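You operate a simulated robot arm through the tools that you are given. There is no shell and no other tool. Be economical: measure what you need, move in short steps, check, and stop when the job is done.

You are at the controls of a simulated robot arm. One attempt, no reset.

JOB
The laptop is flat: plug in its charger, start it and open Brimmow List.
Fine: leave the lid standing a little past upright.
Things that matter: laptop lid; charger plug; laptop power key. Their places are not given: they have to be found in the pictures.

It is judged by the outcome, as a careful person would: the job done as asked, and still so three seconds after it is handed in. It fails if anything else is knocked over, pushed out of place, dropped, spilled or broken. Lids that push on must go on centred and level and be pressed home; caps that screw on are set level and turned clockwise until they are tight.

ROBOT AND FRAMES
A 6-joint arm with a two-finger parallel gripper, fixed in place. Base frame: the origin is at the foot of the arm, x ahead of it, y to its left, z up; the work surface is at about z = 760. Units: mm, degrees, N and s.
With the tool pointing down near the work surface it reaches from about 260 to 680 mm from the base axis. Its first joint turns from -66.0 to 66.0 degrees. Payload 2.9 kg.
The tool frame sits at the grasp point between the pads (the TCP): z along the fingers, y along the line on which they close. The tips reach 30 mm beyond it. The gripper opens to 110 mm. The fingers are 20 mm wide and 10 mm thick; the gripper's body (48 by 112 mm) begins 55 mm behind the TCP.
Orientation is that of the tool frame in the base frame, as [roll, pitch, yaw] about the fixed x, y, z axes, in that order (R = Rz(yaw) Ry(pitch) Rx(roll)). With the fingers straight down and closing along the base's y, the tool's x points along the base's -x, its y along +y and its z along -z.

CONTROLS
- The arm moves only by the tool apply_moves. Its arguments are lists of equal length, an entry for each row: "slide": the shift along the tool's x, y, z in mm, a list of three; "rotation": the turn, a rotation vector about the tool's x, y, z in degrees, a list of three; "jaw": the closure, from 0 (fully open) to 1 (shut). In form: {"slide": [[tx, ty, tz], ...], "rotation": [[rx, ry, rz], ...], "jaw": [jaw, ...]}. A call has 1 to 12 rows; each row shifts and turns the commanded pose from where the row before left it, along the tool's axes as they then stand. Rows are played at 5 a second. More than 50 mm and 8.6 degrees between two rows, or a gripper value outside its range, and nothing of the call is played. A pose out of reach is approached as far as the arm can. The call stops where the force on the tool passes 90 N (or 10 N more than at its start, if that is more) or the arm is blocked; 0.2 s more then pass. Each finger travels about 108 mm/s and halts on what it meets, pressing with about 37 N; the grip force reading is that of the motor and also rises with nothing between the fingers. The clock runs only during rows and for 0.2 s after the last one: add rows that do not move to give the fingers time. The reply holds the time, the measured pose of the TCP, the force on the tool along the base axes, the opening and the grip force, in the units named above and with some noise.
- Cameras (640 x 400 px; columns grow to the right, rows downward): "scene" is fixed at [69.7, 428.1, 1384.6]; the picture's right is [-0.82, -0.57, 0.00], its down [-0.32, 0.46, -0.83] and it looks along [0.47, -0.68, -0.56] (base axes); focal length 255 px, centre (320, 200). "wrist" rides on the gripper at [-36, 0, -57] in the tool frame; the picture's right is [0.00, -1.00, 0.00], its down [0.97, 0.00, -0.24] and it looks along [0.24, 0.00, 0.97] (tool axes); focal length 218 px, centre (320, 200).
- snapshot(camera): a new picture of that camera. No time passes.
- probe_pixels(camera, pixels): for up to 12 pixels [column, row] of the newest picture of that camera ("zoom" is the newest enlarged one), the place [x, y, z] in the base frame of the surface seen there, good to about 3 mm. No time passes.
- zoom(camera, box): a new picture of the part [left, top, right, bottom] of that camera's present view, enlarged. No time passes.
- close_job(): hands the job in; it is judged then, once.

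Go step by step. Measure first, check grasps and placings, and put right what went wrong. The budget is 80 turns and 54 pictures, counting those below and the enlarged ones. Unless the task says otherwise, let go and move clear before handing in, and close with one line.

The tools are called by a JSON object that holds its "fn" and its "kwargs". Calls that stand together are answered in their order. apply_moves: Moves the arm, as the interface text tells. Its arguments: {"type":"object","properties":{"slide":{"type":"array","items":{"type":"array","items":{"type":"number"}}},"rotation":{"type":"array","items":{"type":"array","items":{"type":"number"}}},"jaw":{"type":"array","items":{"type":"number"}}},"required":["slide","rotation","jaw"]} The other tools are called the same way: snapshot (camera) takes a picture; probe_pixels (camera, pixels) gives the place of the surface under pixels of a picture; zoom (camera, box) takes an enlarged picture of a part of a camera's view; close_job () hands the job in.

At the start:

```text
t: 0.0
tool_pos: [300.3, -246.4, 1244.1]
tcp_rot: [180.0, 0.0, -180.0]
ft_force: [-0.7, 0.3, 0.0]
gripper_width: 109.9
grasp_force: 0.1
```

scene: 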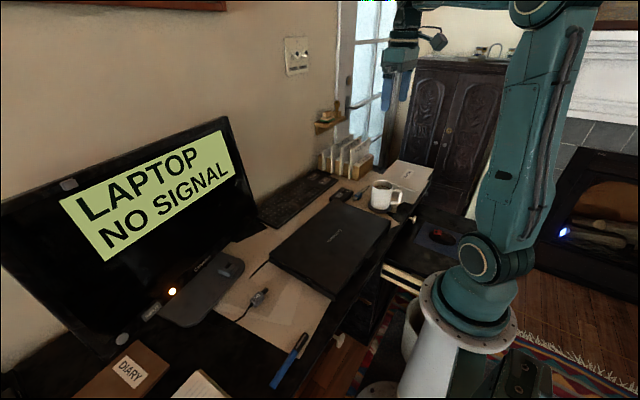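
wrist: 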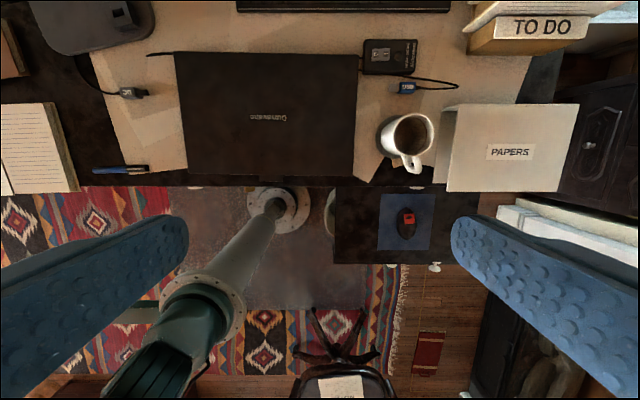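

The wrist view shows the closed laptop (180-355, 52-175) and two cable plugs, one near (130,93) and one near (405,88). I'll zoom to tell them apart.

{"fn": "zoom", "kwargs": {"camera": "wrist", "box": [340, 20, 480, 108]}}

{"fn": "zoom", "kwargs": {"camera": "wrist", "box": [60, 20, 220, 120]}}

{"fn": "zoom", "kwargs": {"camera": "scene", "box": [220, 160, 440, 300]}}

{"fn": "probe_pixels", "kwargs": {"camera": "wrist", "pixels": [[176, 54], [356, 56], [360, 172], [190, 172], [268, 117], [130, 93], [407, 88], [390, 57], [408, 135], [452, 150], [300, 60], [120, 168]]}}

```text
4.55 times, centred on (410, 64) of wrist
```

zoom: 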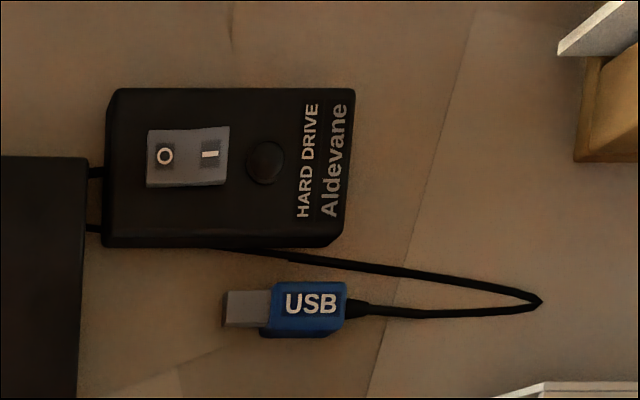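

```text
4.00 times, centred on (140, 70) of wrist
```

zoom: 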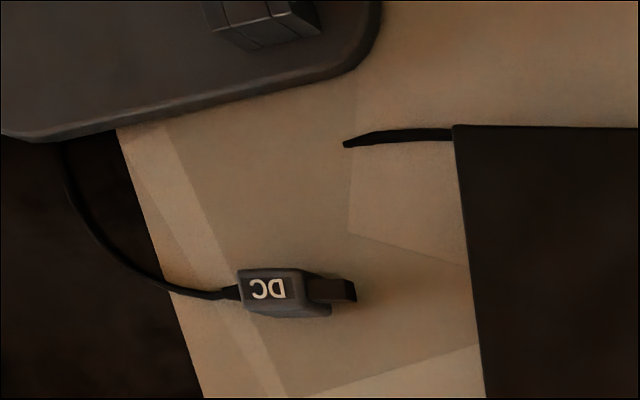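

```text
2.86 times, centred on (330, 230) of scene
```

zoom: 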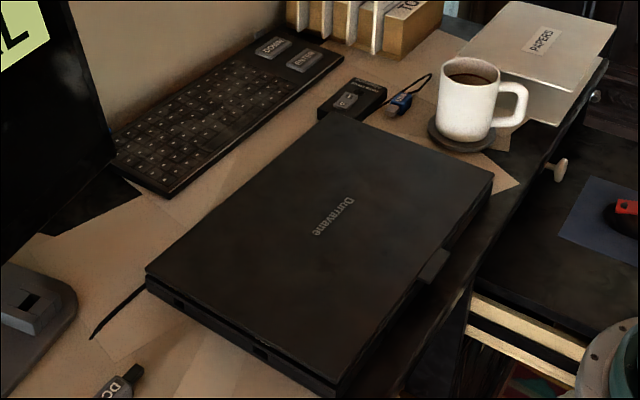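

```text
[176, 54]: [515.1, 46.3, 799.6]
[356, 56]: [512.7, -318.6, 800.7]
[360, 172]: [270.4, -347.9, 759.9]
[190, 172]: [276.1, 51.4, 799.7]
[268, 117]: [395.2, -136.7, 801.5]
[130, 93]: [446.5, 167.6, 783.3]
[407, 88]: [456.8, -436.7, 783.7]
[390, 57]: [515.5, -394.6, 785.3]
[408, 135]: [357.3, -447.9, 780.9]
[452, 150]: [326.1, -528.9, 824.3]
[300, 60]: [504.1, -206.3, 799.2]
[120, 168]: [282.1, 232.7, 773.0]
```

The left cable carries the DC plug (about [446,168]); the right one is a USB lead from a hard drive. I'll look at the laptop's left side for the sockets, and at the monitor/keyboard.

{"fn": "zoom", "kwargs": {"camera": "scene", "box": [240, 240, 350, 310]}}

{"fn": "zoom", "kwargs": {"camera": "wrist", "box": [170, 120, 380, 200]}}

{"fn": "zoom", "kwargs": {"camera": "scene", "box": [120, 250, 280, 350]}}

```text
5.71 times, centred on (295, 275) of scene
```

zoom: 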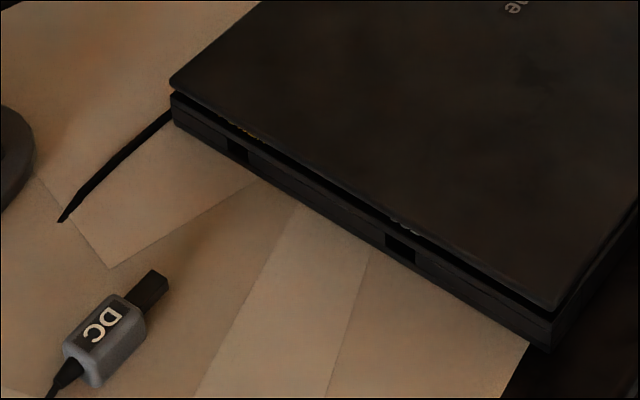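

```text
3.05 times, centred on (275, 160) of wrist
```

zoom: 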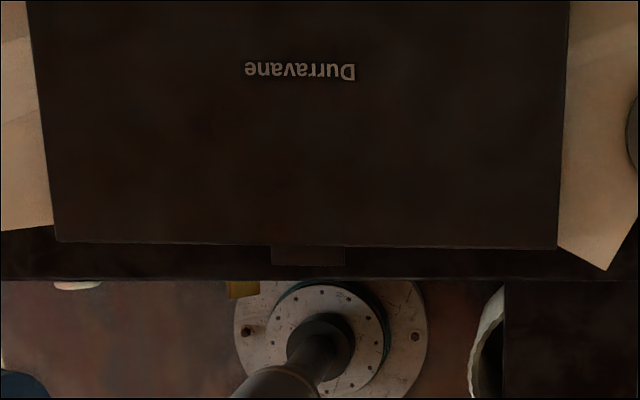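

```text
4.00 times, centred on (200, 300) of scene
```

zoom: 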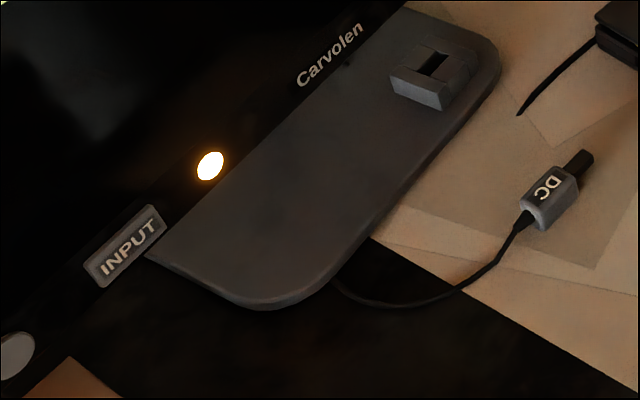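

Two sockets are on the laptop's left side, zoomed (238,150) and (400,247), and there is a thumb tab at the front edge. I'll measure these.

{"fn": "zoom", "kwargs": {"camera": "scene", "box": [320, 205, 410, 300]}}

{"fn": "probe_pixels", "kwargs": {"camera": "scene", "pixels": [[281, 266], [310, 283], [270, 257], [335, 300], [334, 292], [365, 252], [373, 252], [368, 257], [376, 246], [389, 220], [262, 287], [252, 300]]}}

```text
4.21 times, centred on (365, 252) of scene
```

zoom: 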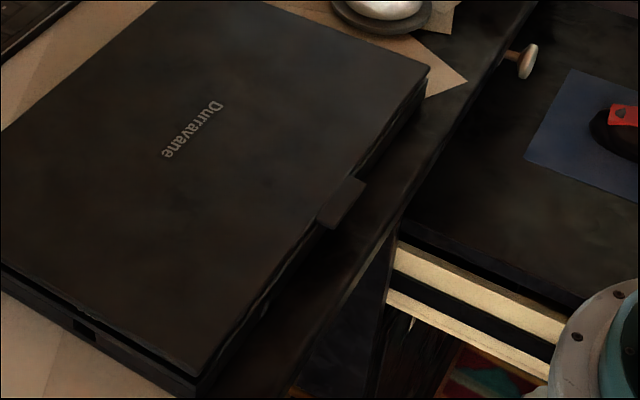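

```text
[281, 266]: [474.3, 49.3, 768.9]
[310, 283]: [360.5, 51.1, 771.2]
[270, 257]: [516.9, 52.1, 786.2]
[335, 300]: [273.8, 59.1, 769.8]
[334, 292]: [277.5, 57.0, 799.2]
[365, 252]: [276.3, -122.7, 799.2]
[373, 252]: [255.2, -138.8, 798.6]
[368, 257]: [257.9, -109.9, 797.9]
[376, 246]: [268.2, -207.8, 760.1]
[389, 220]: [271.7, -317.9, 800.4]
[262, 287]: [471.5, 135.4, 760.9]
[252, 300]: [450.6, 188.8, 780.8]
```

The tab sits at about x 254-272, y -110 to -160, z≈798. I'll move above it with the jaws open to look closely.

{"fn": "apply_moves", "kwargs": {"slide": [[4.9, 13.9, 43], [4.9, 13.9, 43], [4.9, 13.9, 43], [4.9, 13.9, 43], [4.9, 13.9, 43], [4.9, 13.9, 43], [4.9, 13.9, 43], [4.9, 13.9, 43], [0, 0, 0]], "rotation": [[0, 0, 0], [0, 0, 0], [0, 0, 0], [0, 0, 0], [0, 0, 0], [0, 0, 0], [0, 0, 0], [0, 0, 0], [0, 0, 0]], "jaw": [0, 0, 0, 0, 0, 0, 0, 0, 0]}}

{"fn": "snapshot", "kwargs": {"camera": "wrist"}}

```text
t: 2.0
tool_pos: [260.4, -132.6, 901.1]
tcp_rot: [179.9, 0.0, -180.0]
ft_force: [-1.2, 1.0, -0.4]
gripper_width: 110.1
grasp_force: 0.1
```

```text
44 pictures are left
```

wrist: 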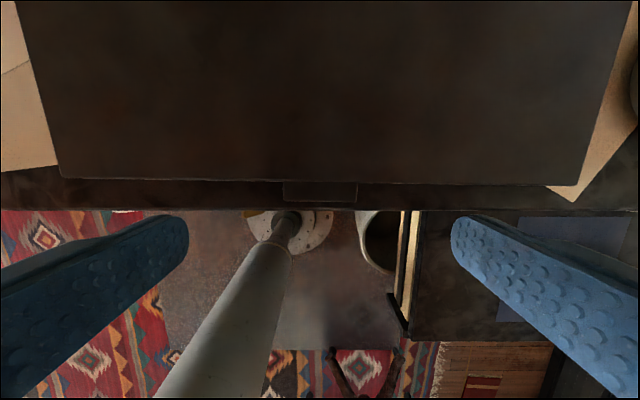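

{"fn": "probe_pixels", "kwargs": {"camera": "wrist", "pixels": [[287, 192], [353, 193], [320, 186], [320, 199], [320, 178], [320, 207], [220, 192], [220, 177]]}}

```text
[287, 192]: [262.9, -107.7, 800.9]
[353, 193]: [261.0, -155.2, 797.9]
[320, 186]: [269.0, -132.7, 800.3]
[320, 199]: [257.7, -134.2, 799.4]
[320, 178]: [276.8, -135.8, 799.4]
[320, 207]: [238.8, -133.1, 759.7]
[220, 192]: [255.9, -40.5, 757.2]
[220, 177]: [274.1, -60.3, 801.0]
```

The tab is centred at [263, -132], about 52 wide. I'll go down with narrowed jaws and grip it at the fingertips.

{"fn": "apply_moves", "kwargs": {"slide": [[0, 1, 40], [0, 0, 30], [0, 0, 16], [0, 0, 0], [0, 0, 0], [0, 0, 0]], "rotation": [[0, 0, 0], [0, 0, 0], [0, 0, 0], [0, 0, 0], [0, 0, 0], [0, 0, 0]], "jaw": [0.2, 0.25, 0.25, 0.6, 0.6, 0.6]}}

```text
t: 2.7
tool_pos: [259.9, -134.5, 828.8]
tcp_rot: [-179.4, 0.2, -180.0]
ft_force: [-8.9, 9.2, 48.0]
gripper_width: 78.0
grasp_force: 0.0
stopped in row 3: the force on the tool passed its limit (the readings are from after the stop); the commanded pose is now the measured one
```

Something stopped the descent at tips z≈799. I'll look.

{"fn": "snapshot", "kwargs": {"camera": "wrist"}}

{"fn": "zoom", "kwargs": {"camera": "scene", "box": [310, 180, 440, 280]}}

```text
43 pictures are left
```

wrist: 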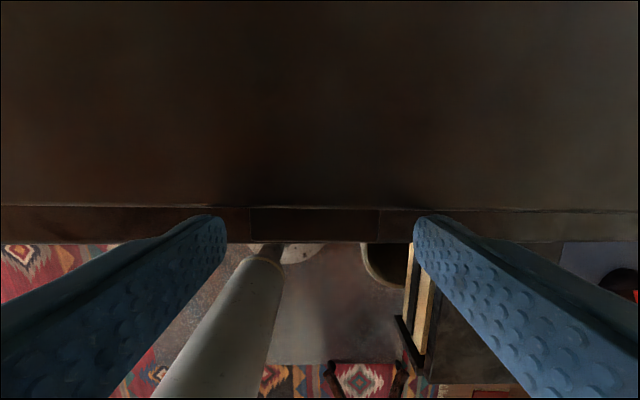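

```text
4.00 times, centred on (375, 230) of scene
```

zoom: 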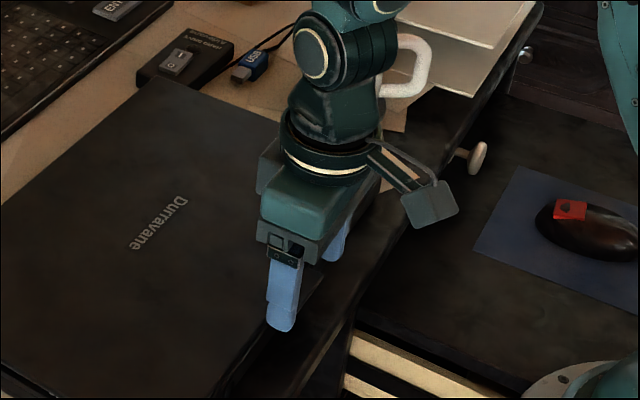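

The fingers seem to be catching the lid's front edge. I'll lift, back off 6 mm toward the base, and try again.

{"fn": "apply_moves", "kwargs": {"slide": [[0, 0, -8], [7, 2, 0], [0, 0, 10], [0, 0, 10], [0, 0, 0]], "rotation": [[-0.6, 0, 0], [0, 0, 0], [0, 0, 0], [0, 0, 0], [0, 0, 0]], "jaw": [0.25, 0.25, 0.25, 0.25, 0.25]}}

```text
t: 3.9
tool_pos: [253.6, -132.7, 815.9]
tcp_rot: [-179.9, 0.2, -180.0]
ft_force: [0.0, 0.3, -0.5]
gripper_width: 82.4
grasp_force: 0.1
```

It's clear now at z 816. I'll close on the tab.

{"fn": "apply_moves", "kwargs": {"slide": [[0, 0, 2], [0, 0, 0], [0, 0, 0], [0, 0, 0]], "rotation": [[0, 0, 0], [0, 0, 0], [0, 0, 0], [0, 0, 0]], "jaw": [0.5, 0.7, 0.7, 0.7]}}

{"fn": "snapshot", "kwargs": {"camera": "wrist"}}

```text
t: 4.9
tool_pos: [253.3, -132.7, 814.6]
tcp_rot: [-179.9, 0.2, 180.0]
ft_force: [-2.2, 4.1, 15.8]
gripper_width: 55.7
grasp_force: 36.8
```

```text
41 pictures are left
```

wrist: 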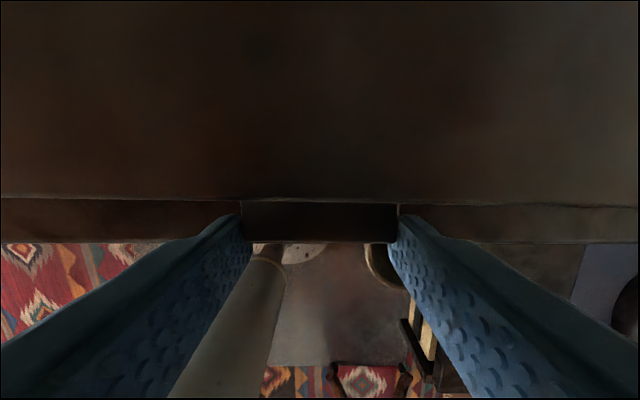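

The tab is gripped (55.7 mm). I'll start lifting along the hinge arc (hinge at about x 515), tilting the tool slightly with the lid.

{"fn": "apply_moves", "kwargs": {"slide": [[0, 0, -9], [-0.5, 0, -9], [-1, 0, -9], [-1, 0, -9], [-1.5, 0, -9], [-2, 0, -9], [0, 0, 0]], "rotation": [[0, 1, 0], [0, 1, 0], [0, 1, 0], [0, 1, 0], [0, 1, 0], [0, 1, 0], [0, 0, 0]], "jaw": [0.75, 0.75, 0.75, 0.75, 0.75, 0.75, 0.75]}}

{"fn": "snapshot", "kwargs": {"camera": "scene"}}

```text
t: 6.5
tool_pos: [262.1, -133.2, 866.9]
tcp_rot: [-179.8, -6.0, 179.7]
ft_force: [-16.4, -10.4, -0.3]
gripper_width: 55.7
grasp_force: 36.8
```

```text
40 pictures are left
```

scene: 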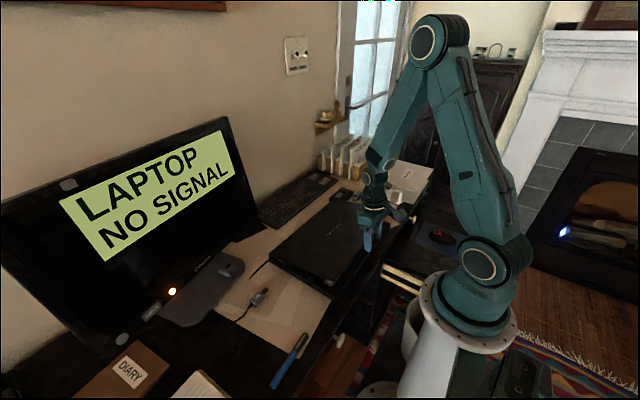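

The grip holds and the lid is lifting (about 12°). I'll keep following the arc to around 36°.

{"fn": "apply_moves", "kwargs": {"slide": [[-2.3, 0, -13.4], [-2.6, 0, -13.3], [-3, 0, -13.3], [-3.3, 0, -13.3], [-3.6, 0, -13.2], [-3.9, 0, -13.2], [-4.3, 0, -13], [-4.6, 0, -12.9], [0, 0, 0]], "rotation": [[0, 1.5, 0], [0, 1.5, 0], [0, 1.5, 0], [0, 1.5, 0], [0, 1.5, 0], [0, 1.5, 0], [0, 1.5, 0], [0, 1.5, 0], [0, 0, 0]], "jaw": [0.75, 0.75, 0.75, 0.75, 0.75, 0.75, 0.75, 0.75, 0.75]}}

{"fn": "snapshot", "kwargs": {"camera": "scene"}}

```text
t: 8.5
tool_pos: [309.3, -131.5, 966.1]
tcp_rot: [179.8, -17.8, -179.9]
ft_force: [5.4, -0.4, 0.5]
gripper_width: 55.7
grasp_force: 37.1
```

```text
39 pictures are left
```

scene: 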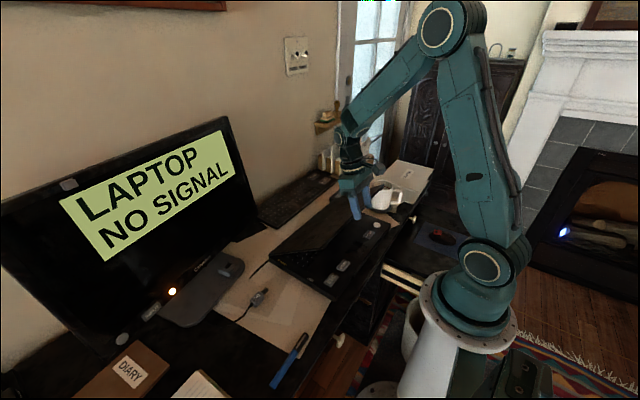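

The lid is open about 36° and the forces are low. I'll continue to about 60°.

{"fn": "apply_moves", "kwargs": {"slide": [[-5, 0, -12.8], [-5.4, 0, -12.6], [-5.7, 0, -12.5], [-6, 0, -12.4], [-6.4, 0, -12.3], [-6.6, 0, -12.1], [-6.9, 0, -12], [-7.3, 0, -11.8], [0, 0, 0]], "rotation": [[0, 1.5, 0], [0, 1.5, 0], [0, 1.5, 0], [0, 1.5, 0], [0, 1.5, 0], [0, 1.5, 0], [0, 1.5, 0], [0, 1.5, 0], [0, 0, 0]], "jaw": [0.75, 0.75, 0.75, 0.75, 0.75, 0.75, 0.75, 0.75, 0.75]}}

{"fn": "snapshot", "kwargs": {"camera": "scene"}}

```text
t: 10.5
tool_pos: [391.1, -134.8, 1034.7]
tcp_rot: [180.0, -29.4, -179.7]
ft_force: [1.9, 19.7, 3.5]
gripper_width: 56.0
grasp_force: 36.5
out of reach, approached as far as the arm can: row 8
```

```text
38 pictures are left
```

scene: 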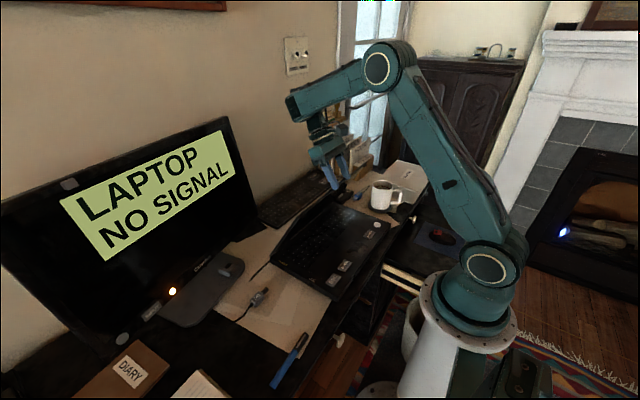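

The arm is at its reach limit with this tilt, and the lid is at about 60°. I'll open the jaws slightly and check that the hinge holds by itself.

{"fn": "apply_moves", "kwargs": {"slide": [[0, 0, 0], [0, 0, 0]], "rotation": [[0, 0, 0], [0, 0, 0]], "jaw": [0.4, 0.35]}}

{"fn": "zoom", "kwargs": {"camera": "scene", "box": [240, 120, 440, 310]}}

```text
t: 11.1
tool_pos: [389.9, -138.0, 1034.1]
tcp_rot: [-179.7, -29.5, 179.9]
ft_force: [-0.2, -0.8, 0.4]
gripper_width: 71.4
grasp_force: 0.1
```

```text
2.11 times, centred on (340, 215) of scene
```

zoom: 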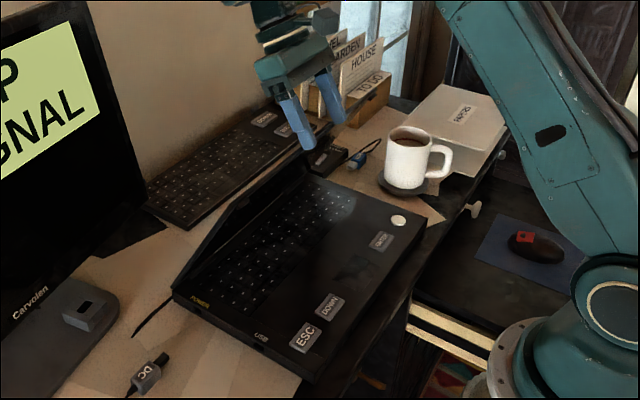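

The lid stays on its own hinge, and the labels now read POWER for the rear socket and USB for the front one, with ESC, DOWN and another key plus a round white power key on the deck. I'll back the gripper off the tab, close it, and tip the fingers forward ready to push the lid.

{"fn": "apply_moves", "kwargs": {"slide": [[20, 0, 0], [30, 0, 0], [20, 0, 0], [0, 0, 0], [0, 0, 0], [0, 0, 0], [0, 0, 0], [0, 0, 0], [0, 0, 0], [0, 0, 0], [0, 0, 0]], "rotation": [[0, 0, 0], [0, 0, 0], [0, 0, 0], [0, -8, 0], [0, -8, 0], [0, -8, 0], [0, -8, 0], [0, -8, 0], [0, -8, 0], [0, -8, 0], [0, -8, 0]], "jaw": [0.3, 0.3, 0.3, 0.6, 1, 1, 1, 1, 1, 1, 1]}}

{"fn": "snapshot", "kwargs": {"camera": "wrist"}}

```text
t: 13.5
tool_pos: [327.6, -134.9, 1069.3]
tcp_rot: [-179.9, 34.3, -180.0]
ft_force: [0.2, 0.2, -0.2]
gripper_width: 0.0
grasp_force: 36.9
```

```text
36 pictures are left
```

wrist: 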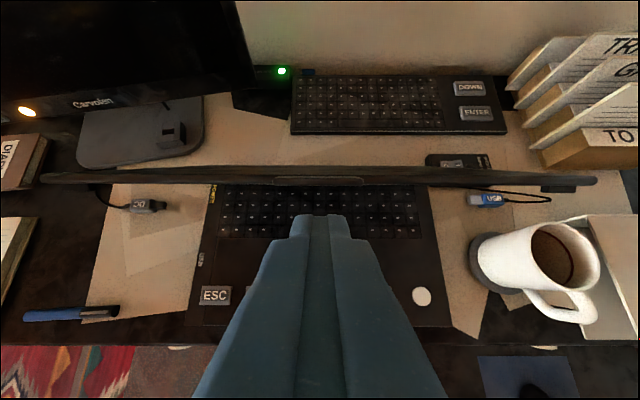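

The fingers are behind the lid's front side. I'll lower them to mid-lid height.

{"fn": "apply_moves", "kwargs": {"slide": [[15.7, 0, 25.3], [15.7, 0, 25.3], [15.7, 0, 25.3], [15.7, 0, 25.3], [0, 0, 0]], "rotation": [[0, 0, 0], [0, 0, 0], [0, 0, 0], [0, 0, 0], [0, 0, 0]], "jaw": [1, 1, 1, 1, 1]}}

{"fn": "snapshot", "kwargs": {"camera": "scene"}}

```text
t: 14.7
tool_pos: [331.6, -136.1, 948.7]
tcp_rot: [179.9, 34.1, -180.0]
ft_force: [-0.2, 0.8, -1.1]
gripper_width: 0.0
grasp_force: 36.9
```

```text
35 pictures are left
```

scene: 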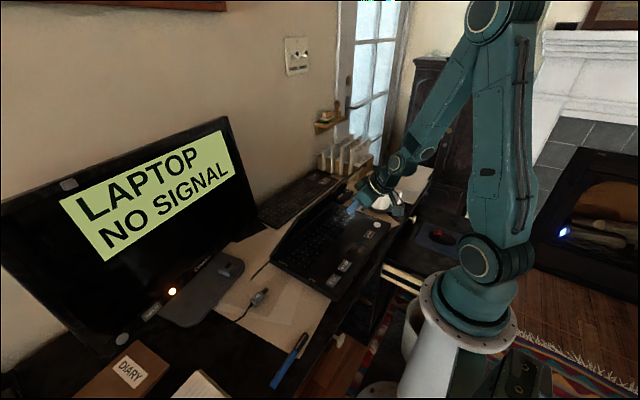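

It's clear. I'll push forward in steps.

{"fn": "apply_moves", "kwargs": {"slide": [[-12.4, 0, 8.4], [-12.4, 0, 8.4], [-12.4, 0, 8.4], [-12.4, 0, 8.4], [-12.4, 0, 8.4], [-12.4, 0, 8.4], [-12.4, 0, 8.4], [-12.4, 0, 8.4], [-12.4, 0, 8.4], [-12.4, 0, 8.4], [0, 0, 0]], "rotation": [[0, 0, 0], [0, 0, 0], [0, 0, 0], [0, 0, 0], [0, 0, 0], [0, 0, 0], [0, 0, 0], [0, 0, 0], [0, 0, 0], [0, 0, 0], [0, 0, 0]], "jaw": [1, 1, 1, 1, 1, 1, 1, 1, 1, 1, 1]}}

{"fn": "zoom", "kwargs": {"camera": "scene", "box": [200, 100, 440, 320]}}

```text
t: 16.0
tool_pos: [414.5, -137.6, 961.3]
tcp_rot: [-179.7, 36.3, -179.7]
ft_force: [-17.0, 4.3, 33.9]
gripper_width: 0.0
grasp_force: 37.0
stopped in row 6: the force on the tool passed its limit (the readings are from after the stop); the commanded pose is now the measured one
```

```text
1.82 times, centred on (320, 210) of scene
```

zoom: 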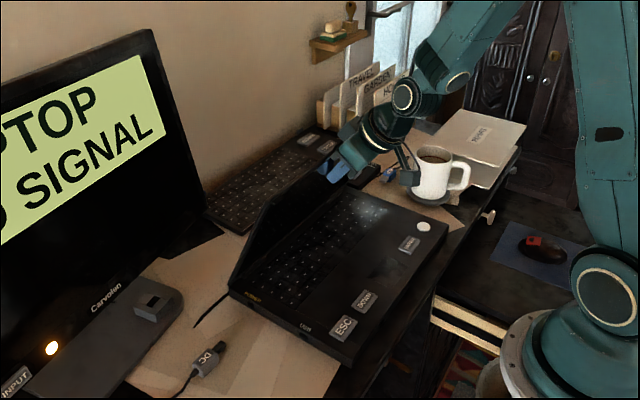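

The gripper body, not the tip, met the lid's top edge, because the fingers run nearly parallel to the lid. I'll back off, lay the fingers flatter (about 60° forward) and push nearer the lid's top edge.

{"fn": "apply_moves", "kwargs": {"slide": [[19, 0, -14], [19, 0, -14], [19, 0, -14], [0, 0, 0], [0, 0, 0], [0, 0, 0], [-20, 0, -6], [-20, 0, -6], [0, 0, 0]], "rotation": [[0, 0, 0], [0, 0, 0], [0, 0, 0], [0, -8, 0], [0, -8, 0], [0, -8, 0], [0, 0, 0], [0, 0, 0], [0, 0, 0]], "jaw": [1, 1, 1, 1, 1, 1, 1, 1, 1]}}

{"fn": "zoom", "kwargs": {"camera": "scene", "box": [200, 100, 440, 320]}}

{"fn": "snapshot", "kwargs": {"camera": "wrist"}}

```text
t: 18.0
tool_pos: [387.5, -163.2, 1003.5]
tcp_rot: [-179.4, 59.9, -179.4]
ft_force: [-0.1, -1.1, 0.5]
gripper_width: 0.3
grasp_force: 37.0
out of reach, approached as far as the arm can: row 4, 5, 6
```

```text
1.82 times, centred on (320, 210) of scene
```

zoom: 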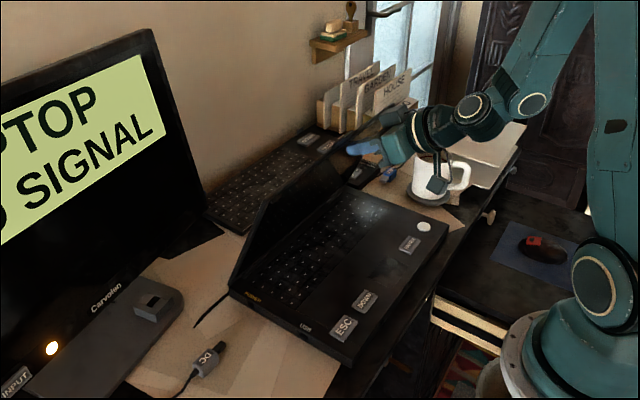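

```text
32 pictures are left
```

wrist: 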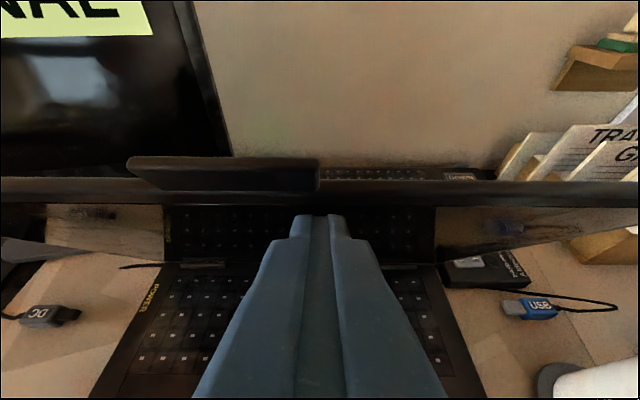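

The fingertip is just inside the lid's top edge. I'll push forward in small steps with a slight rise.

{"fn": "apply_moves", "kwargs": {"slide": [[-6.5, 0, 7.7], [-6.5, 0, 7.7], [-6.5, 0, 7.7], [-6.5, 0, 7.7], [-6, 0, 8], [-6, 0, 8], [0, 0, 0]], "rotation": [[0, 0, 0], [0, 0, 0], [0, 0, 0], [0, 0, 0], [0, 0, 0], [0, 0, 0], [0, 0, 0]], "jaw": [1, 1, 1, 1, 1, 1, 1]}}

{"fn": "zoom", "kwargs": {"camera": "scene", "box": [200, 100, 440, 320]}}

```text
t: 19.6
tool_pos: [446.2, -162.1, 1015.1]
tcp_rot: [-179.4, 59.8, -179.4]
ft_force: [-2.0, -0.4, -0.3]
gripper_width: 0.0
grasp_force: 37.2
```

```text
1.82 times, centred on (320, 210) of scene
```

zoom: 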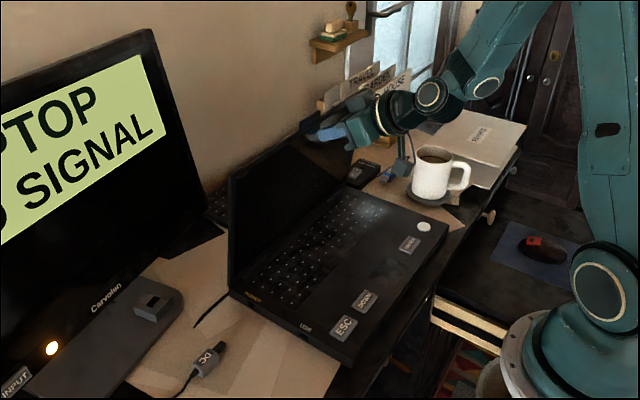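

The lid is near 78°. I'll push about 80 mm more to go a little past upright.

{"fn": "apply_moves", "kwargs": {"slide": [[-5, 0, 8.7], [-5, 0, 8.7], [-5, 0, 8.7], [-5, 0, 8.7], [-5, 0, 8.7], [-5, 0, 8.7], [-5, 0, 8.7], [-5, 0, 8.7], [0, 0, 0]], "rotation": [[0, 0, 0], [0, 0, 0], [0, 0, 0], [0, 0, 0], [0, 0, 0], [0, 0, 0], [0, 0, 0], [0, 0, 0], [0, 0, 0]], "jaw": [1, 1, 1, 1, 1, 1, 1, 1, 1]}}

{"fn": "snapshot", "kwargs": {"camera": "scene"}}

```text
t: 21.6
tool_pos: [525.4, -161.6, 1013.3]
tcp_rot: [-179.4, 59.9, -179.4]
ft_force: [-0.8, 1.2, 0.2]
gripper_width: 0.1
grasp_force: 36.7
```

```text
30 pictures are left
```

scene: 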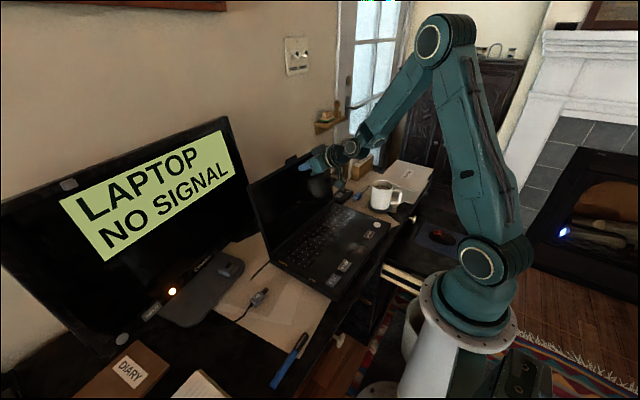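

{"fn": "probe_pixels", "kwargs": {"camera": "scene", "pixels": [[248, 184], [252, 192], [262, 225], [267, 250], [290, 200], [285, 225], [295, 170], [278, 240]]}}

{"fn": "zoom", "kwargs": {"camera": "scene", "box": [230, 140, 400, 300]}}

```text
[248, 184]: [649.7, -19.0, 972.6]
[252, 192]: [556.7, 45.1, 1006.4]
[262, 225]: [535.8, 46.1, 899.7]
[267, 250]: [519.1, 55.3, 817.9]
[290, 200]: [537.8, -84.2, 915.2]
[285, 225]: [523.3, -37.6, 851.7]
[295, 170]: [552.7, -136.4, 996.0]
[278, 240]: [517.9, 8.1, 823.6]
```

```text
2.50 times, centred on (315, 220) of scene
```

zoom: 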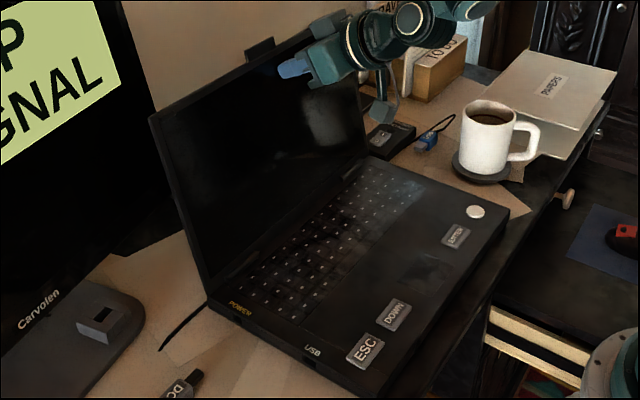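

The lid leans about 11° past upright with no remaining force. I'll retreat, bring the tool vertical, and head toward the DC plug.

{"fn": "apply_moves", "kwargs": {"slide": [[12, 0, -20], [14, 0, -24], [14, 0, -24], [0, 0, 0], [0, 0, 0], [0, 0, 0], [0, 0, 0], [0, 0, 0], [0, 0, 0], [0, 0, 0], [0, 0, 0]], "rotation": [[0, 0, 0], [0, 0, 0], [0, 0, 0], [0, 7.5, 0], [0, 7.5, 0], [0, 7.5, 0], [0, 7.5, 0], [0, 7.5, 0], [0, 7.5, 0], [0, 7.5, 0], [0, 7.5, 0]], "jaw": [1, 1, 1, 1, 1, 1, 1, 1, 1, 1, 1]}}

```text
t: 24.0
tool_pos: [448.3, -163.6, 1012.8]
tcp_rot: [-179.7, -0.3, 179.9]
ft_force: [-0.8, 0.0, -0.6]
gripper_width: 0.3
grasp_force: 37.1
```

The tool is vertical. I'll slide left above the plug and measure the monitor's nearness.

{"fn": "apply_moves", "kwargs": {"slide": [[0, 46, 0], [0, 46, 0], [0, 46, 0], [0, 46, 0], [0, 46, 0], [0, 46, 0], [0, 46, 0], [0, 0, 0]], "rotation": [[0, 0, 0], [0, 0, 0], [0, 0, 0], [0, 0, 0], [0, 0, 0], [0, 0, 0], [0, 0, 0], [0, 0, 0]], "jaw": [1, 0.9, 0.7, 0.5, 0.5, 0.5, 0.5, 0.5]}}

{"fn": "probe_pixels", "kwargs": {"camera": "scene", "pixels": [[228, 125], [240, 230], [172, 291], [242, 264], [215, 310], [225, 255], [120, 335], [262, 297]]}}

{"fn": "snapshot", "kwargs": {"camera": "wrist"}}

```text
t: 25.8
tool_pos: [446.1, 159.4, 1010.6]
tcp_rot: [-179.7, -0.2, -180.0]
ft_force: [-0.1, 0.3, 0.2]
gripper_width: 55.2
grasp_force: 0.0
```

```text
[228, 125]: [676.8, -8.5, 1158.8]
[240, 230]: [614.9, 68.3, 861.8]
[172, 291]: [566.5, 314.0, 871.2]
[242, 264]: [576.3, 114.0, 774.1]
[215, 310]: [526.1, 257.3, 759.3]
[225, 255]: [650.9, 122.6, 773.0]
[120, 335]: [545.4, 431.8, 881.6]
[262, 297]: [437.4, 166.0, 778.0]
```

```text
28 pictures are left
```

wrist: 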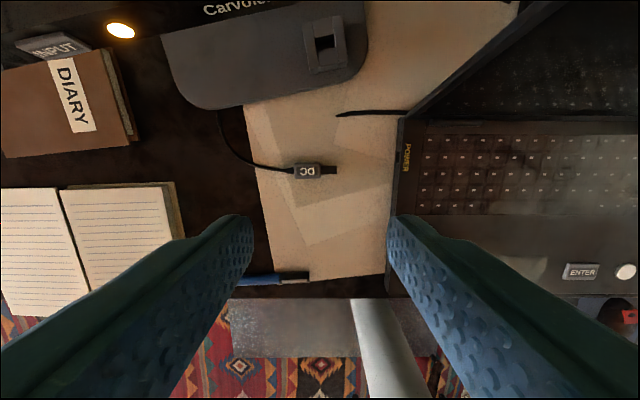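

The monitor is well clear, and the plug is at (308,170) lying along y. I'll turn the tool 90° so the jaws close along x.

{"fn": "apply_moves", "kwargs": {"slide": [[0, 0, 0], [0, 0, 0], [0, 0, 0], [0, 0, 0], [0, 0, 0], [0, 0, 0], [0, 0, 0], [0, 0, 0], [0, 0, 0], [0, 0, 0], [0, 0, 0], [0, 0, 0]], "rotation": [[0, 0, -7.5], [0, 0, -7.5], [0, 0, -7.5], [0, 0, -7.5], [0, 0, -7.5], [0, 0, -7.5], [0, 0, -7.5], [0, 0, -7.5], [0, 0, -7.5], [0, 0, -7.5], [0, 0, -7.5], [0, 0, -7.5]], "jaw": [0.5, 0.5, 0.5, 0.5, 0.5, 0.5, 0.5, 0.5, 0.5, 0.5, 0.5, 0.5]}}

{"fn": "zoom", "kwargs": {"camera": "wrist", "box": [220, 100, 420, 225]}}

```text
t: 28.4
tool_pos: [447.6, 159.9, 1012.0]
tcp_rot: [179.8, -0.3, -89.8]
ft_force: [-0.1, 0.3, 0.1]
gripper_width: 55.0
grasp_force: 0.0
```

```text
3.20 times, centred on (320, 162) of wrist
```

zoom: 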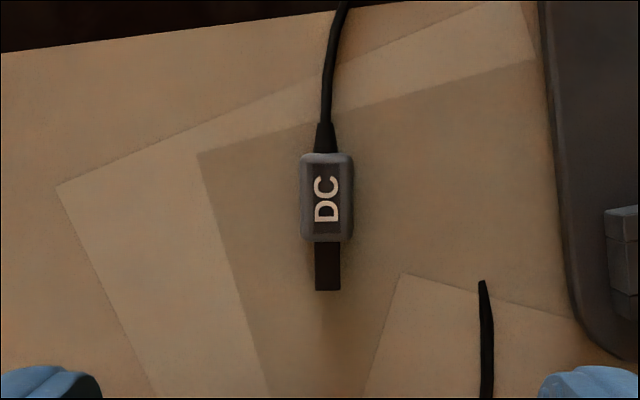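

{"fn": "probe_pixels", "kwargs": {"camera": "zoom", "pixels": [[327, 160], [327, 200], [327, 232], [326, 250], [327, 286], [306, 200], [346, 200], [318, 265], [338, 265], [326, 130]]}}

```text
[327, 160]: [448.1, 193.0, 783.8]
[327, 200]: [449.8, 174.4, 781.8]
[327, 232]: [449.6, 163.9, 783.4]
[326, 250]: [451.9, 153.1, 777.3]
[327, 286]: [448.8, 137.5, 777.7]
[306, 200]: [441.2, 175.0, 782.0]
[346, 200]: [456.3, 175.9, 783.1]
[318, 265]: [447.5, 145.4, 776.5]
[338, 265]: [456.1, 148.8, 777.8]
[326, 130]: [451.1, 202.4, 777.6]
```

The plug body spans y 160-195 and x 440-458, with its prong reaching to y≈137. Next I'll measure the POWER socket.

{"fn": "zoom", "kwargs": {"camera": "scene", "box": [255, 240, 319, 280]}}

```text
10.00 times, centred on (287, 260) of scene
```

zoom: 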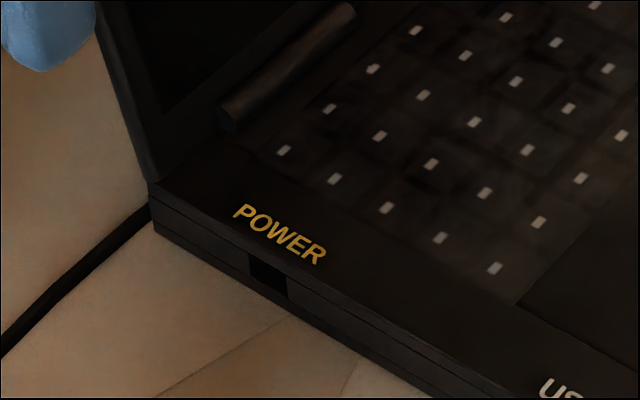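

{"fn": "probe_pixels", "kwargs": {"camera": "zoom", "pixels": [[250, 268], [287, 288], [268, 276], [268, 265], [268, 290], [246, 285], [292, 312], [240, 210], [318, 262], [300, 300], [240, 262], [155, 215]]}}

```text
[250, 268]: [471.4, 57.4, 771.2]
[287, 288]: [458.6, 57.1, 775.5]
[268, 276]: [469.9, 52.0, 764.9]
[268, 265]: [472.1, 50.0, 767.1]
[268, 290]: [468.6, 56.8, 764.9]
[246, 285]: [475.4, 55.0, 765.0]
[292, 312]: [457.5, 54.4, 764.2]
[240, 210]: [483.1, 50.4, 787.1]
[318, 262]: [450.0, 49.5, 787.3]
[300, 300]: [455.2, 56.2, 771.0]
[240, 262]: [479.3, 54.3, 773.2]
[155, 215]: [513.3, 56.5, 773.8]
```

The POWER socket is centred near x≈467, y 55, z≈772. I'll position above the rear of the plug body, leaning the tool 15° away from the laptop to keep the gripper body clear of the lid.

{"fn": "apply_moves", "kwargs": {"slide": [[-13, -1, 50], [-13, -1, 50], [0, 0, 50], [0, 0, 0], [0, 0, 0], [0, 0, 0]], "rotation": [[0, 0, 0], [0, 0, 0], [0, 0, 0], [0, 7.5, 0], [0, 7.5, 0], [0, 0, 0]], "jaw": [0.5, 0.5, 0.5, 0.5, 0.5, 0.5]}}

{"fn": "snapshot", "kwargs": {"camera": "wrist"}}

```text
refused: row 1 steps farther than a row can; nothing moved
```

```text
25 pictures are left
```

wrist: 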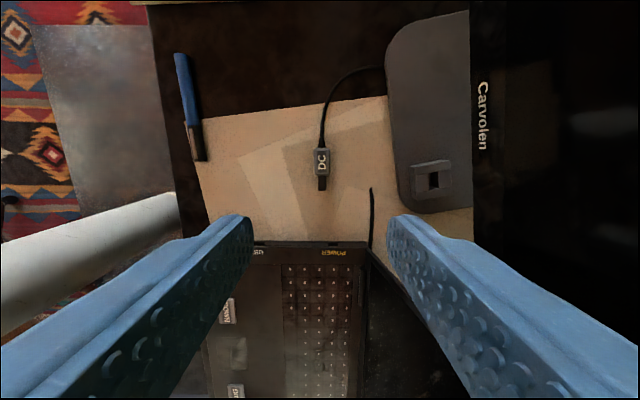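

The step was too long, so I'll split it. In this view I'll also probe the POWER label and the socket notch at (335,243).

{"fn": "probe_pixels", "kwargs": {"camera": "wrist", "pixels": [[322, 252], [349, 252], [335, 252], [327, 243], [341, 243], [334, 242]]}}

{"fn": "zoom", "kwargs": {"camera": "wrist", "box": [250, 210, 378, 290]}}

{"fn": "apply_moves", "kwargs": {"slide": [[-9, -1, 37], [-9, -1, 37], [-8, 0, 38], [0, 0, 38], [0, 0, 0], [0, 0, 0], [0, 0, 0]], "rotation": [[0, 0, 0], [0, 0, 0], [0, 0, 0], [0, 0, 0], [0, 7.5, 0], [0, 7.5, 0], [0, 0, 0]], "jaw": [0.5, 0.5, 0.5, 0.5, 0.5, 0.5, 0.5]}}

{"fn": "snapshot", "kwargs": {"camera": "wrist"}}

```text
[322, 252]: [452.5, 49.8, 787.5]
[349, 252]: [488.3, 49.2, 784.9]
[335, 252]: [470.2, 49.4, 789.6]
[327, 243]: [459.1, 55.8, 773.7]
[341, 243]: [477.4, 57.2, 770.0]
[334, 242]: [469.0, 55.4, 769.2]
```

```text
5.00 times, centred on (314, 250) of wrist
```

zoom: 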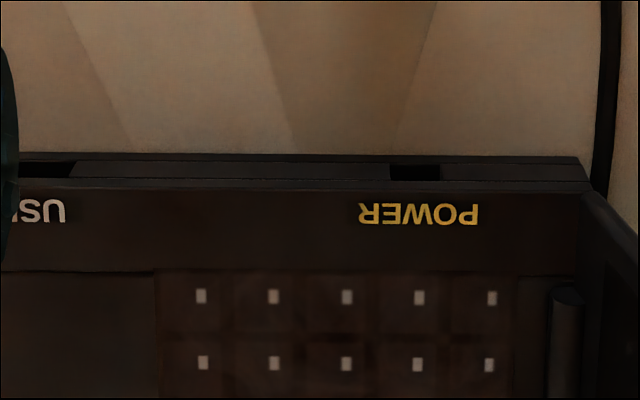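

```text
t: 30.0
tool_pos: [448.8, 183.6, 860.1]
tcp_rot: [179.8, -15.4, -90.0]
ft_force: [-0.4, 0.2, 0.1]
gripper_width: 55.0
grasp_force: 0.0
```

```text
23 pictures are left
```

wrist: 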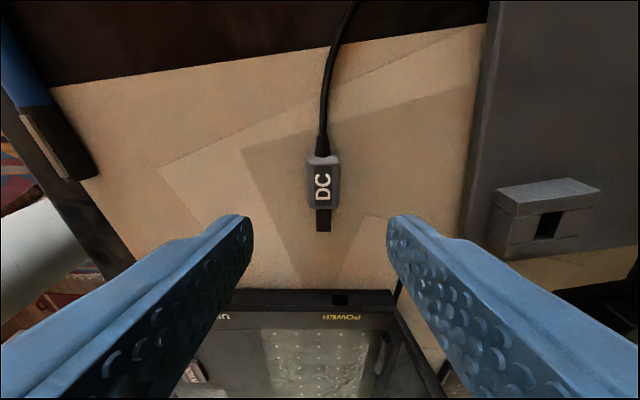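

The socket centre resolves to x≈467.5 and the plug axis to x≈450.5. I'll descend onto the plug and grip it.

{"fn": "apply_moves", "kwargs": {"slide": [[-7, -1.7, 22], [-7, 0, 22], [-5.1, 0, 18.2], [0, 0, 0], [0, 0, 0], [0, 0, 0]], "rotation": [[0, 0, 0], [0, 0, 0], [0, 0, 0], [0, 0, 0], [0, 0, 0], [0, 0, 0]], "jaw": [0.5, 0.5, 0.5, 0.8, 0.95, 0.95]}}

{"fn": "snapshot", "kwargs": {"camera": "wrist"}}

```text
t: 31.4
tool_pos: [448.0, 186.6, 794.8]
tcp_rot: [179.8, -15.3, -89.9]
ft_force: [-0.3, 0.7, 0.4]
gripper_width: 20.5
grasp_force: 36.8
```

```text
22 pictures are left
```

wrist: 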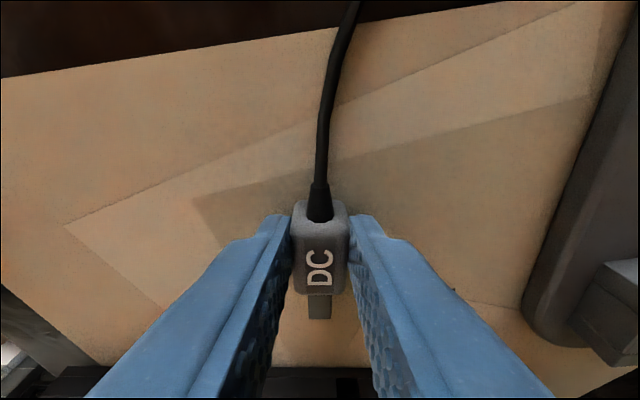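

The plug is gripped at 20.5 mm width with the prong straight. I'll lift it slightly, shift x by +18 and bring it closer to the socket.

{"fn": "apply_moves", "kwargs": {"slide": [[0.8, 0, -2.9], [0, -9, 0], [0, -9, 0], [14.5, 0, 3.9], [14.5, 0, 3.9], [14.5, 0, 3.9], [0, 0, 0]], "rotation": [[0, 0, 0], [0, 0, 0], [0, 0, 0], [0, 0, 0], [0, 0, 0], [0, 0, 0], [0, 0, 0]], "jaw": [0.95, 0.95, 0.95, 0.95, 0.95, 0.95, 0.95]}}

{"fn": "snapshot", "kwargs": {"camera": "wrist"}}

{"fn": "zoom", "kwargs": {"camera": "scene", "box": [230, 230, 326, 290]}}

```text
t: 33.0
tool_pos: [469.0, 142.8, 797.2]
tcp_rot: [179.9, -15.3, -89.9]
ft_force: [-0.8, 0.0, -0.7]
gripper_width: 20.2
grasp_force: 37.4
```

```text
21 pictures are left
```

wrist: 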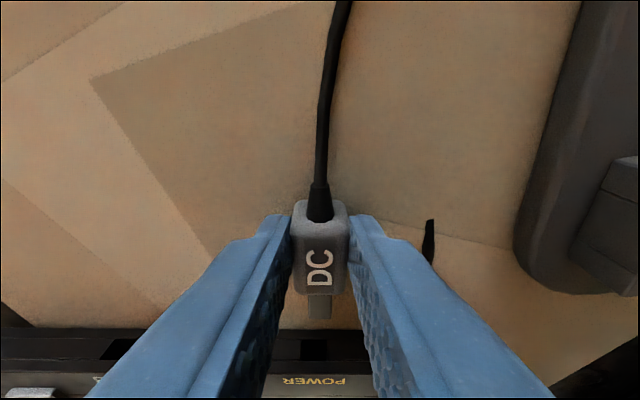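

```text
6.67 times, centred on (278, 260) of scene
```

zoom: 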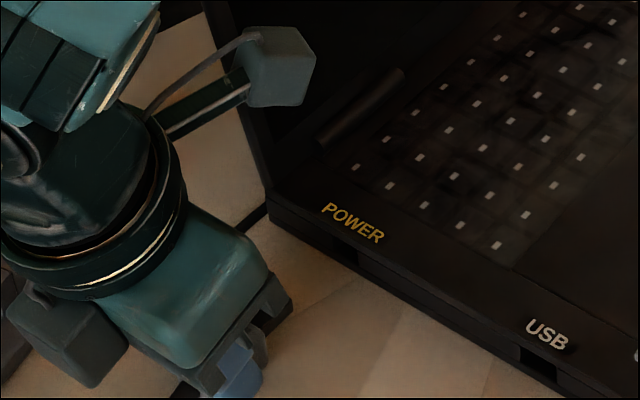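

In the wrist view the prong centre is col ~319.5 while the socket is at ~313.5, so I need about -3.5 mm in x. I'll zoom to confirm.

{"fn": "zoom", "kwargs": {"camera": "wrist", "box": [270, 290, 380, 400]}}

```text
3.64 times, centred on (325, 345) of wrist
```

zoom: 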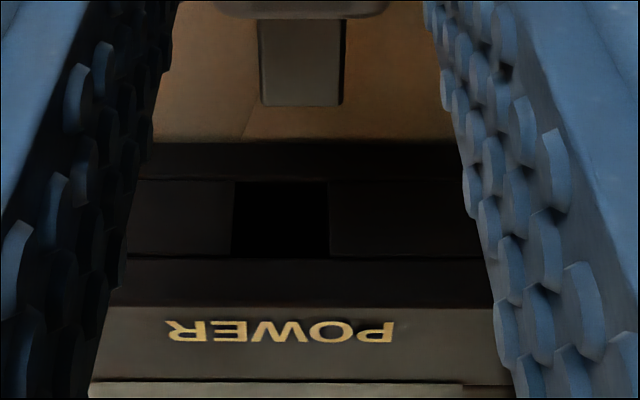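

Prong at col 320.3, socket at 314.3: I'll shift x by -3.5, drop 1 mm, and advance 28 mm to just before the socket.

{"fn": "apply_moves", "kwargs": {"slide": [[-0.3, 3.5, 1], [9, 0, 2.4], [9, 0, 2.4], [9, 0, 2.4], [0, 0, 0]], "rotation": [[0, 0, 0], [0, 0, 0], [0, 0, 0], [0, 0, 0], [0, 0, 0]], "jaw": [0.95, 0.95, 0.95, 0.95, 0.95]}}

{"fn": "zoom", "kwargs": {"camera": "wrist", "box": [232, 290, 408, 400]}}

```text
t: 34.2
tool_pos: [466.3, 113.9, 798.2]
tcp_rot: [180.0, -15.3, -89.9]
ft_force: [0.0, -0.1, 0.0]
gripper_width: 20.3
grasp_force: 37.4
```

```text
3.64 times, centred on (320, 345) of wrist
```

zoom: 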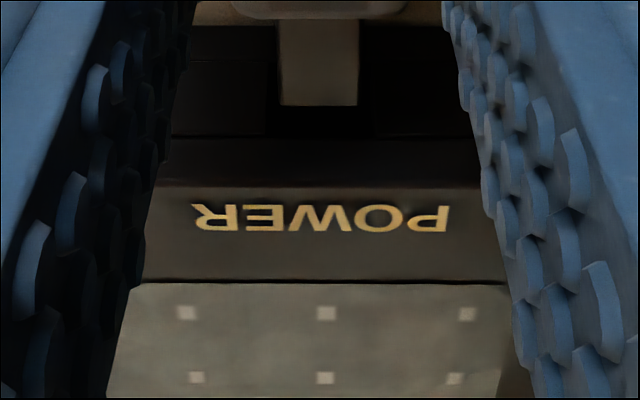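

The prong (280-360) is centred in the socket (267-373). I'll insert.

{"fn": "apply_moves", "kwargs": {"slide": [[4.8, 0, 1.3], [4.8, 0, 1.3], [4.8, 0, 1.3], [4.8, 0, 1.3], [4.8, 0, 1.3], [4.8, 0, 1.3], [2.9, 0, 0.8], [0, 0, 0]], "rotation": [[0, 0, 0], [0, 0, 0], [0, 0, 0], [0, 0, 0], [0, 0, 0], [0, 0, 0], [0, 0, 0], [0, 0, 0]], "jaw": [0.95, 0.95, 0.95, 0.95, 0.95, 0.95, 0.95, 0.95]}}

{"fn": "snapshot", "kwargs": {"camera": "wrist"}}

```text
t: 36.0
tool_pos: [465.1, 83.9, 797.2]
tcp_rot: [179.9, -15.2, -89.9]
ft_force: [2.8, 18.6, -3.1]
gripper_width: 20.6
grasp_force: 37.0
```

```text
17 pictures are left
```

wrist: 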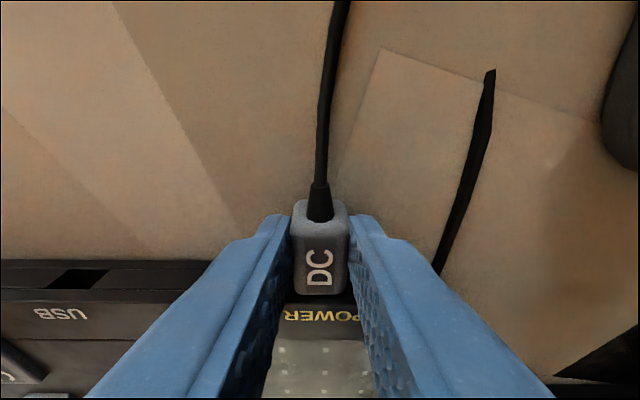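

The body is at the laptop's side, with 18.6 N resistance. I'll press a few mm more to seat it.

{"fn": "apply_moves", "kwargs": {"slide": [[2, 0, 0.5], [2, 0, 0.5], [0, 0, 0]], "rotation": [[0, 0, 0], [0, 0, 0], [0, 0, 0]], "jaw": [0.95, 0.95, 0.95]}}

{"fn": "zoom", "kwargs": {"camera": "wrist", "box": [232, 230, 408, 340]}}

```text
t: 36.8
tool_pos: [463.3, 76.9, 797.9]
tcp_rot: [179.7, -15.3, -90.0]
ft_force: [0.9, 4.0, -6.0]
gripper_width: 20.2
grasp_force: 36.9
```

```text
3.64 times, centred on (320, 285) of wrist
```

zoom: 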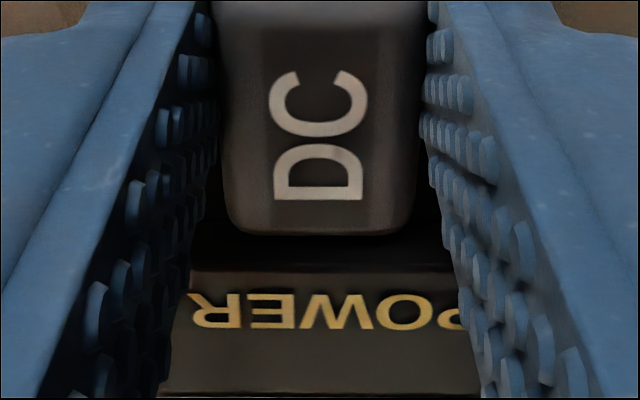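

It clicked forward and the force dropped to 4 N. I'll press 2 mm more to confirm it is fully home.

{"fn": "apply_moves", "kwargs": {"slide": [[1.5, 0, 0.4], [1.5, 0, 0.4], [0, 0, 0]], "rotation": [[0, 0, 0], [0, 0, 0], [0, 0, 0]], "jaw": [0.95, 0.95, 0.95]}}

```text
t: 37.6
tool_pos: [465.6, 73.4, 798.7]
tcp_rot: [179.7, -15.3, -89.9]
ft_force: [0.5, 6.2, -11.3]
gripper_width: 20.4
grasp_force: 36.9
```

It moved 3 mm more with little force; I'll check whether the plug is going in or the laptop is sliding.

{"fn": "zoom", "kwargs": {"camera": "wrist", "box": [232, 230, 408, 340]}}

{"fn": "snapshot", "kwargs": {"camera": "scene"}}

{"fn": "probe_pixels", "kwargs": {"camera": "scene", "pixels": [[335, 292], [330, 298], [310, 283], [389, 220], [372, 225], [345, 266]]}}

```text
3.64 times, centred on (320, 285) of wrist
```

zoom: 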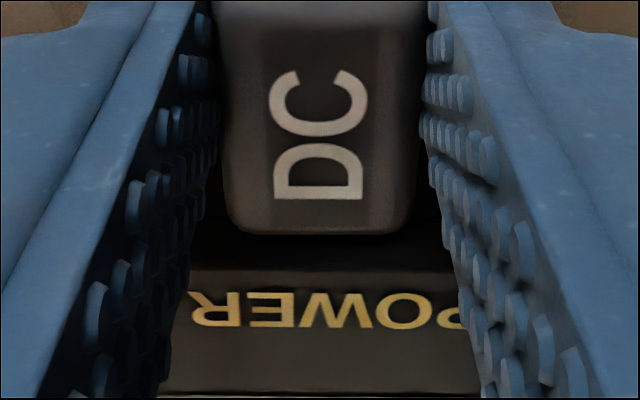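

```text
14 pictures are left
```

scene: 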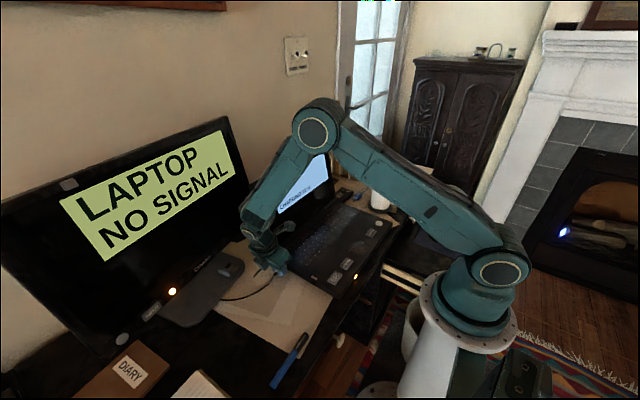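

```text
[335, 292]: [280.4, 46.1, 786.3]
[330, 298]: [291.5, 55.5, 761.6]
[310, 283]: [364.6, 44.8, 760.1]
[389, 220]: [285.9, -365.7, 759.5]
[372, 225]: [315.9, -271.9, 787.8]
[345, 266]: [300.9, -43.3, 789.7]
```

The laptop screen now shows "CHARGING" and a light is on, so the plug is in. I'll relax the push, release, and withdraw upward.

{"fn": "apply_moves", "kwargs": {"slide": [[-1, 0, 0], [0, 0, 0], [0, 0, 0], [0, 0, -20], [0, 0, -40], [0, 0, -45], [0, 0, -45], [0, 0, -45], [0, 0, 0]], "rotation": [[0, 0, 0], [0, 0, 0], [0, 0, 0], [0, 0, 0], [0, 0, 0], [0, 0, 0], [0, 0, 0], [0, -7.5, 0], [0, -7.5, 0]], "jaw": [0.95, 0.65, 0.65, 0.65, 0.65, 0.65, 0.65, 0.65, 0.65]}}

{"fn": "snapshot", "kwargs": {"camera": "wrist"}}

```text
t: 39.6
tool_pos: [465.6, 126.1, 987.8]
tcp_rot: [179.8, -0.2, -89.9]
ft_force: [0.1, 0.2, 0.9]
gripper_width: 38.7
grasp_force: 0.1
```

```text
13 pictures are left
```

wrist: 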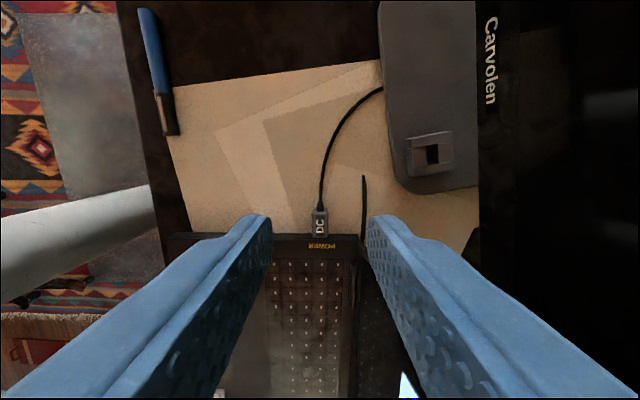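

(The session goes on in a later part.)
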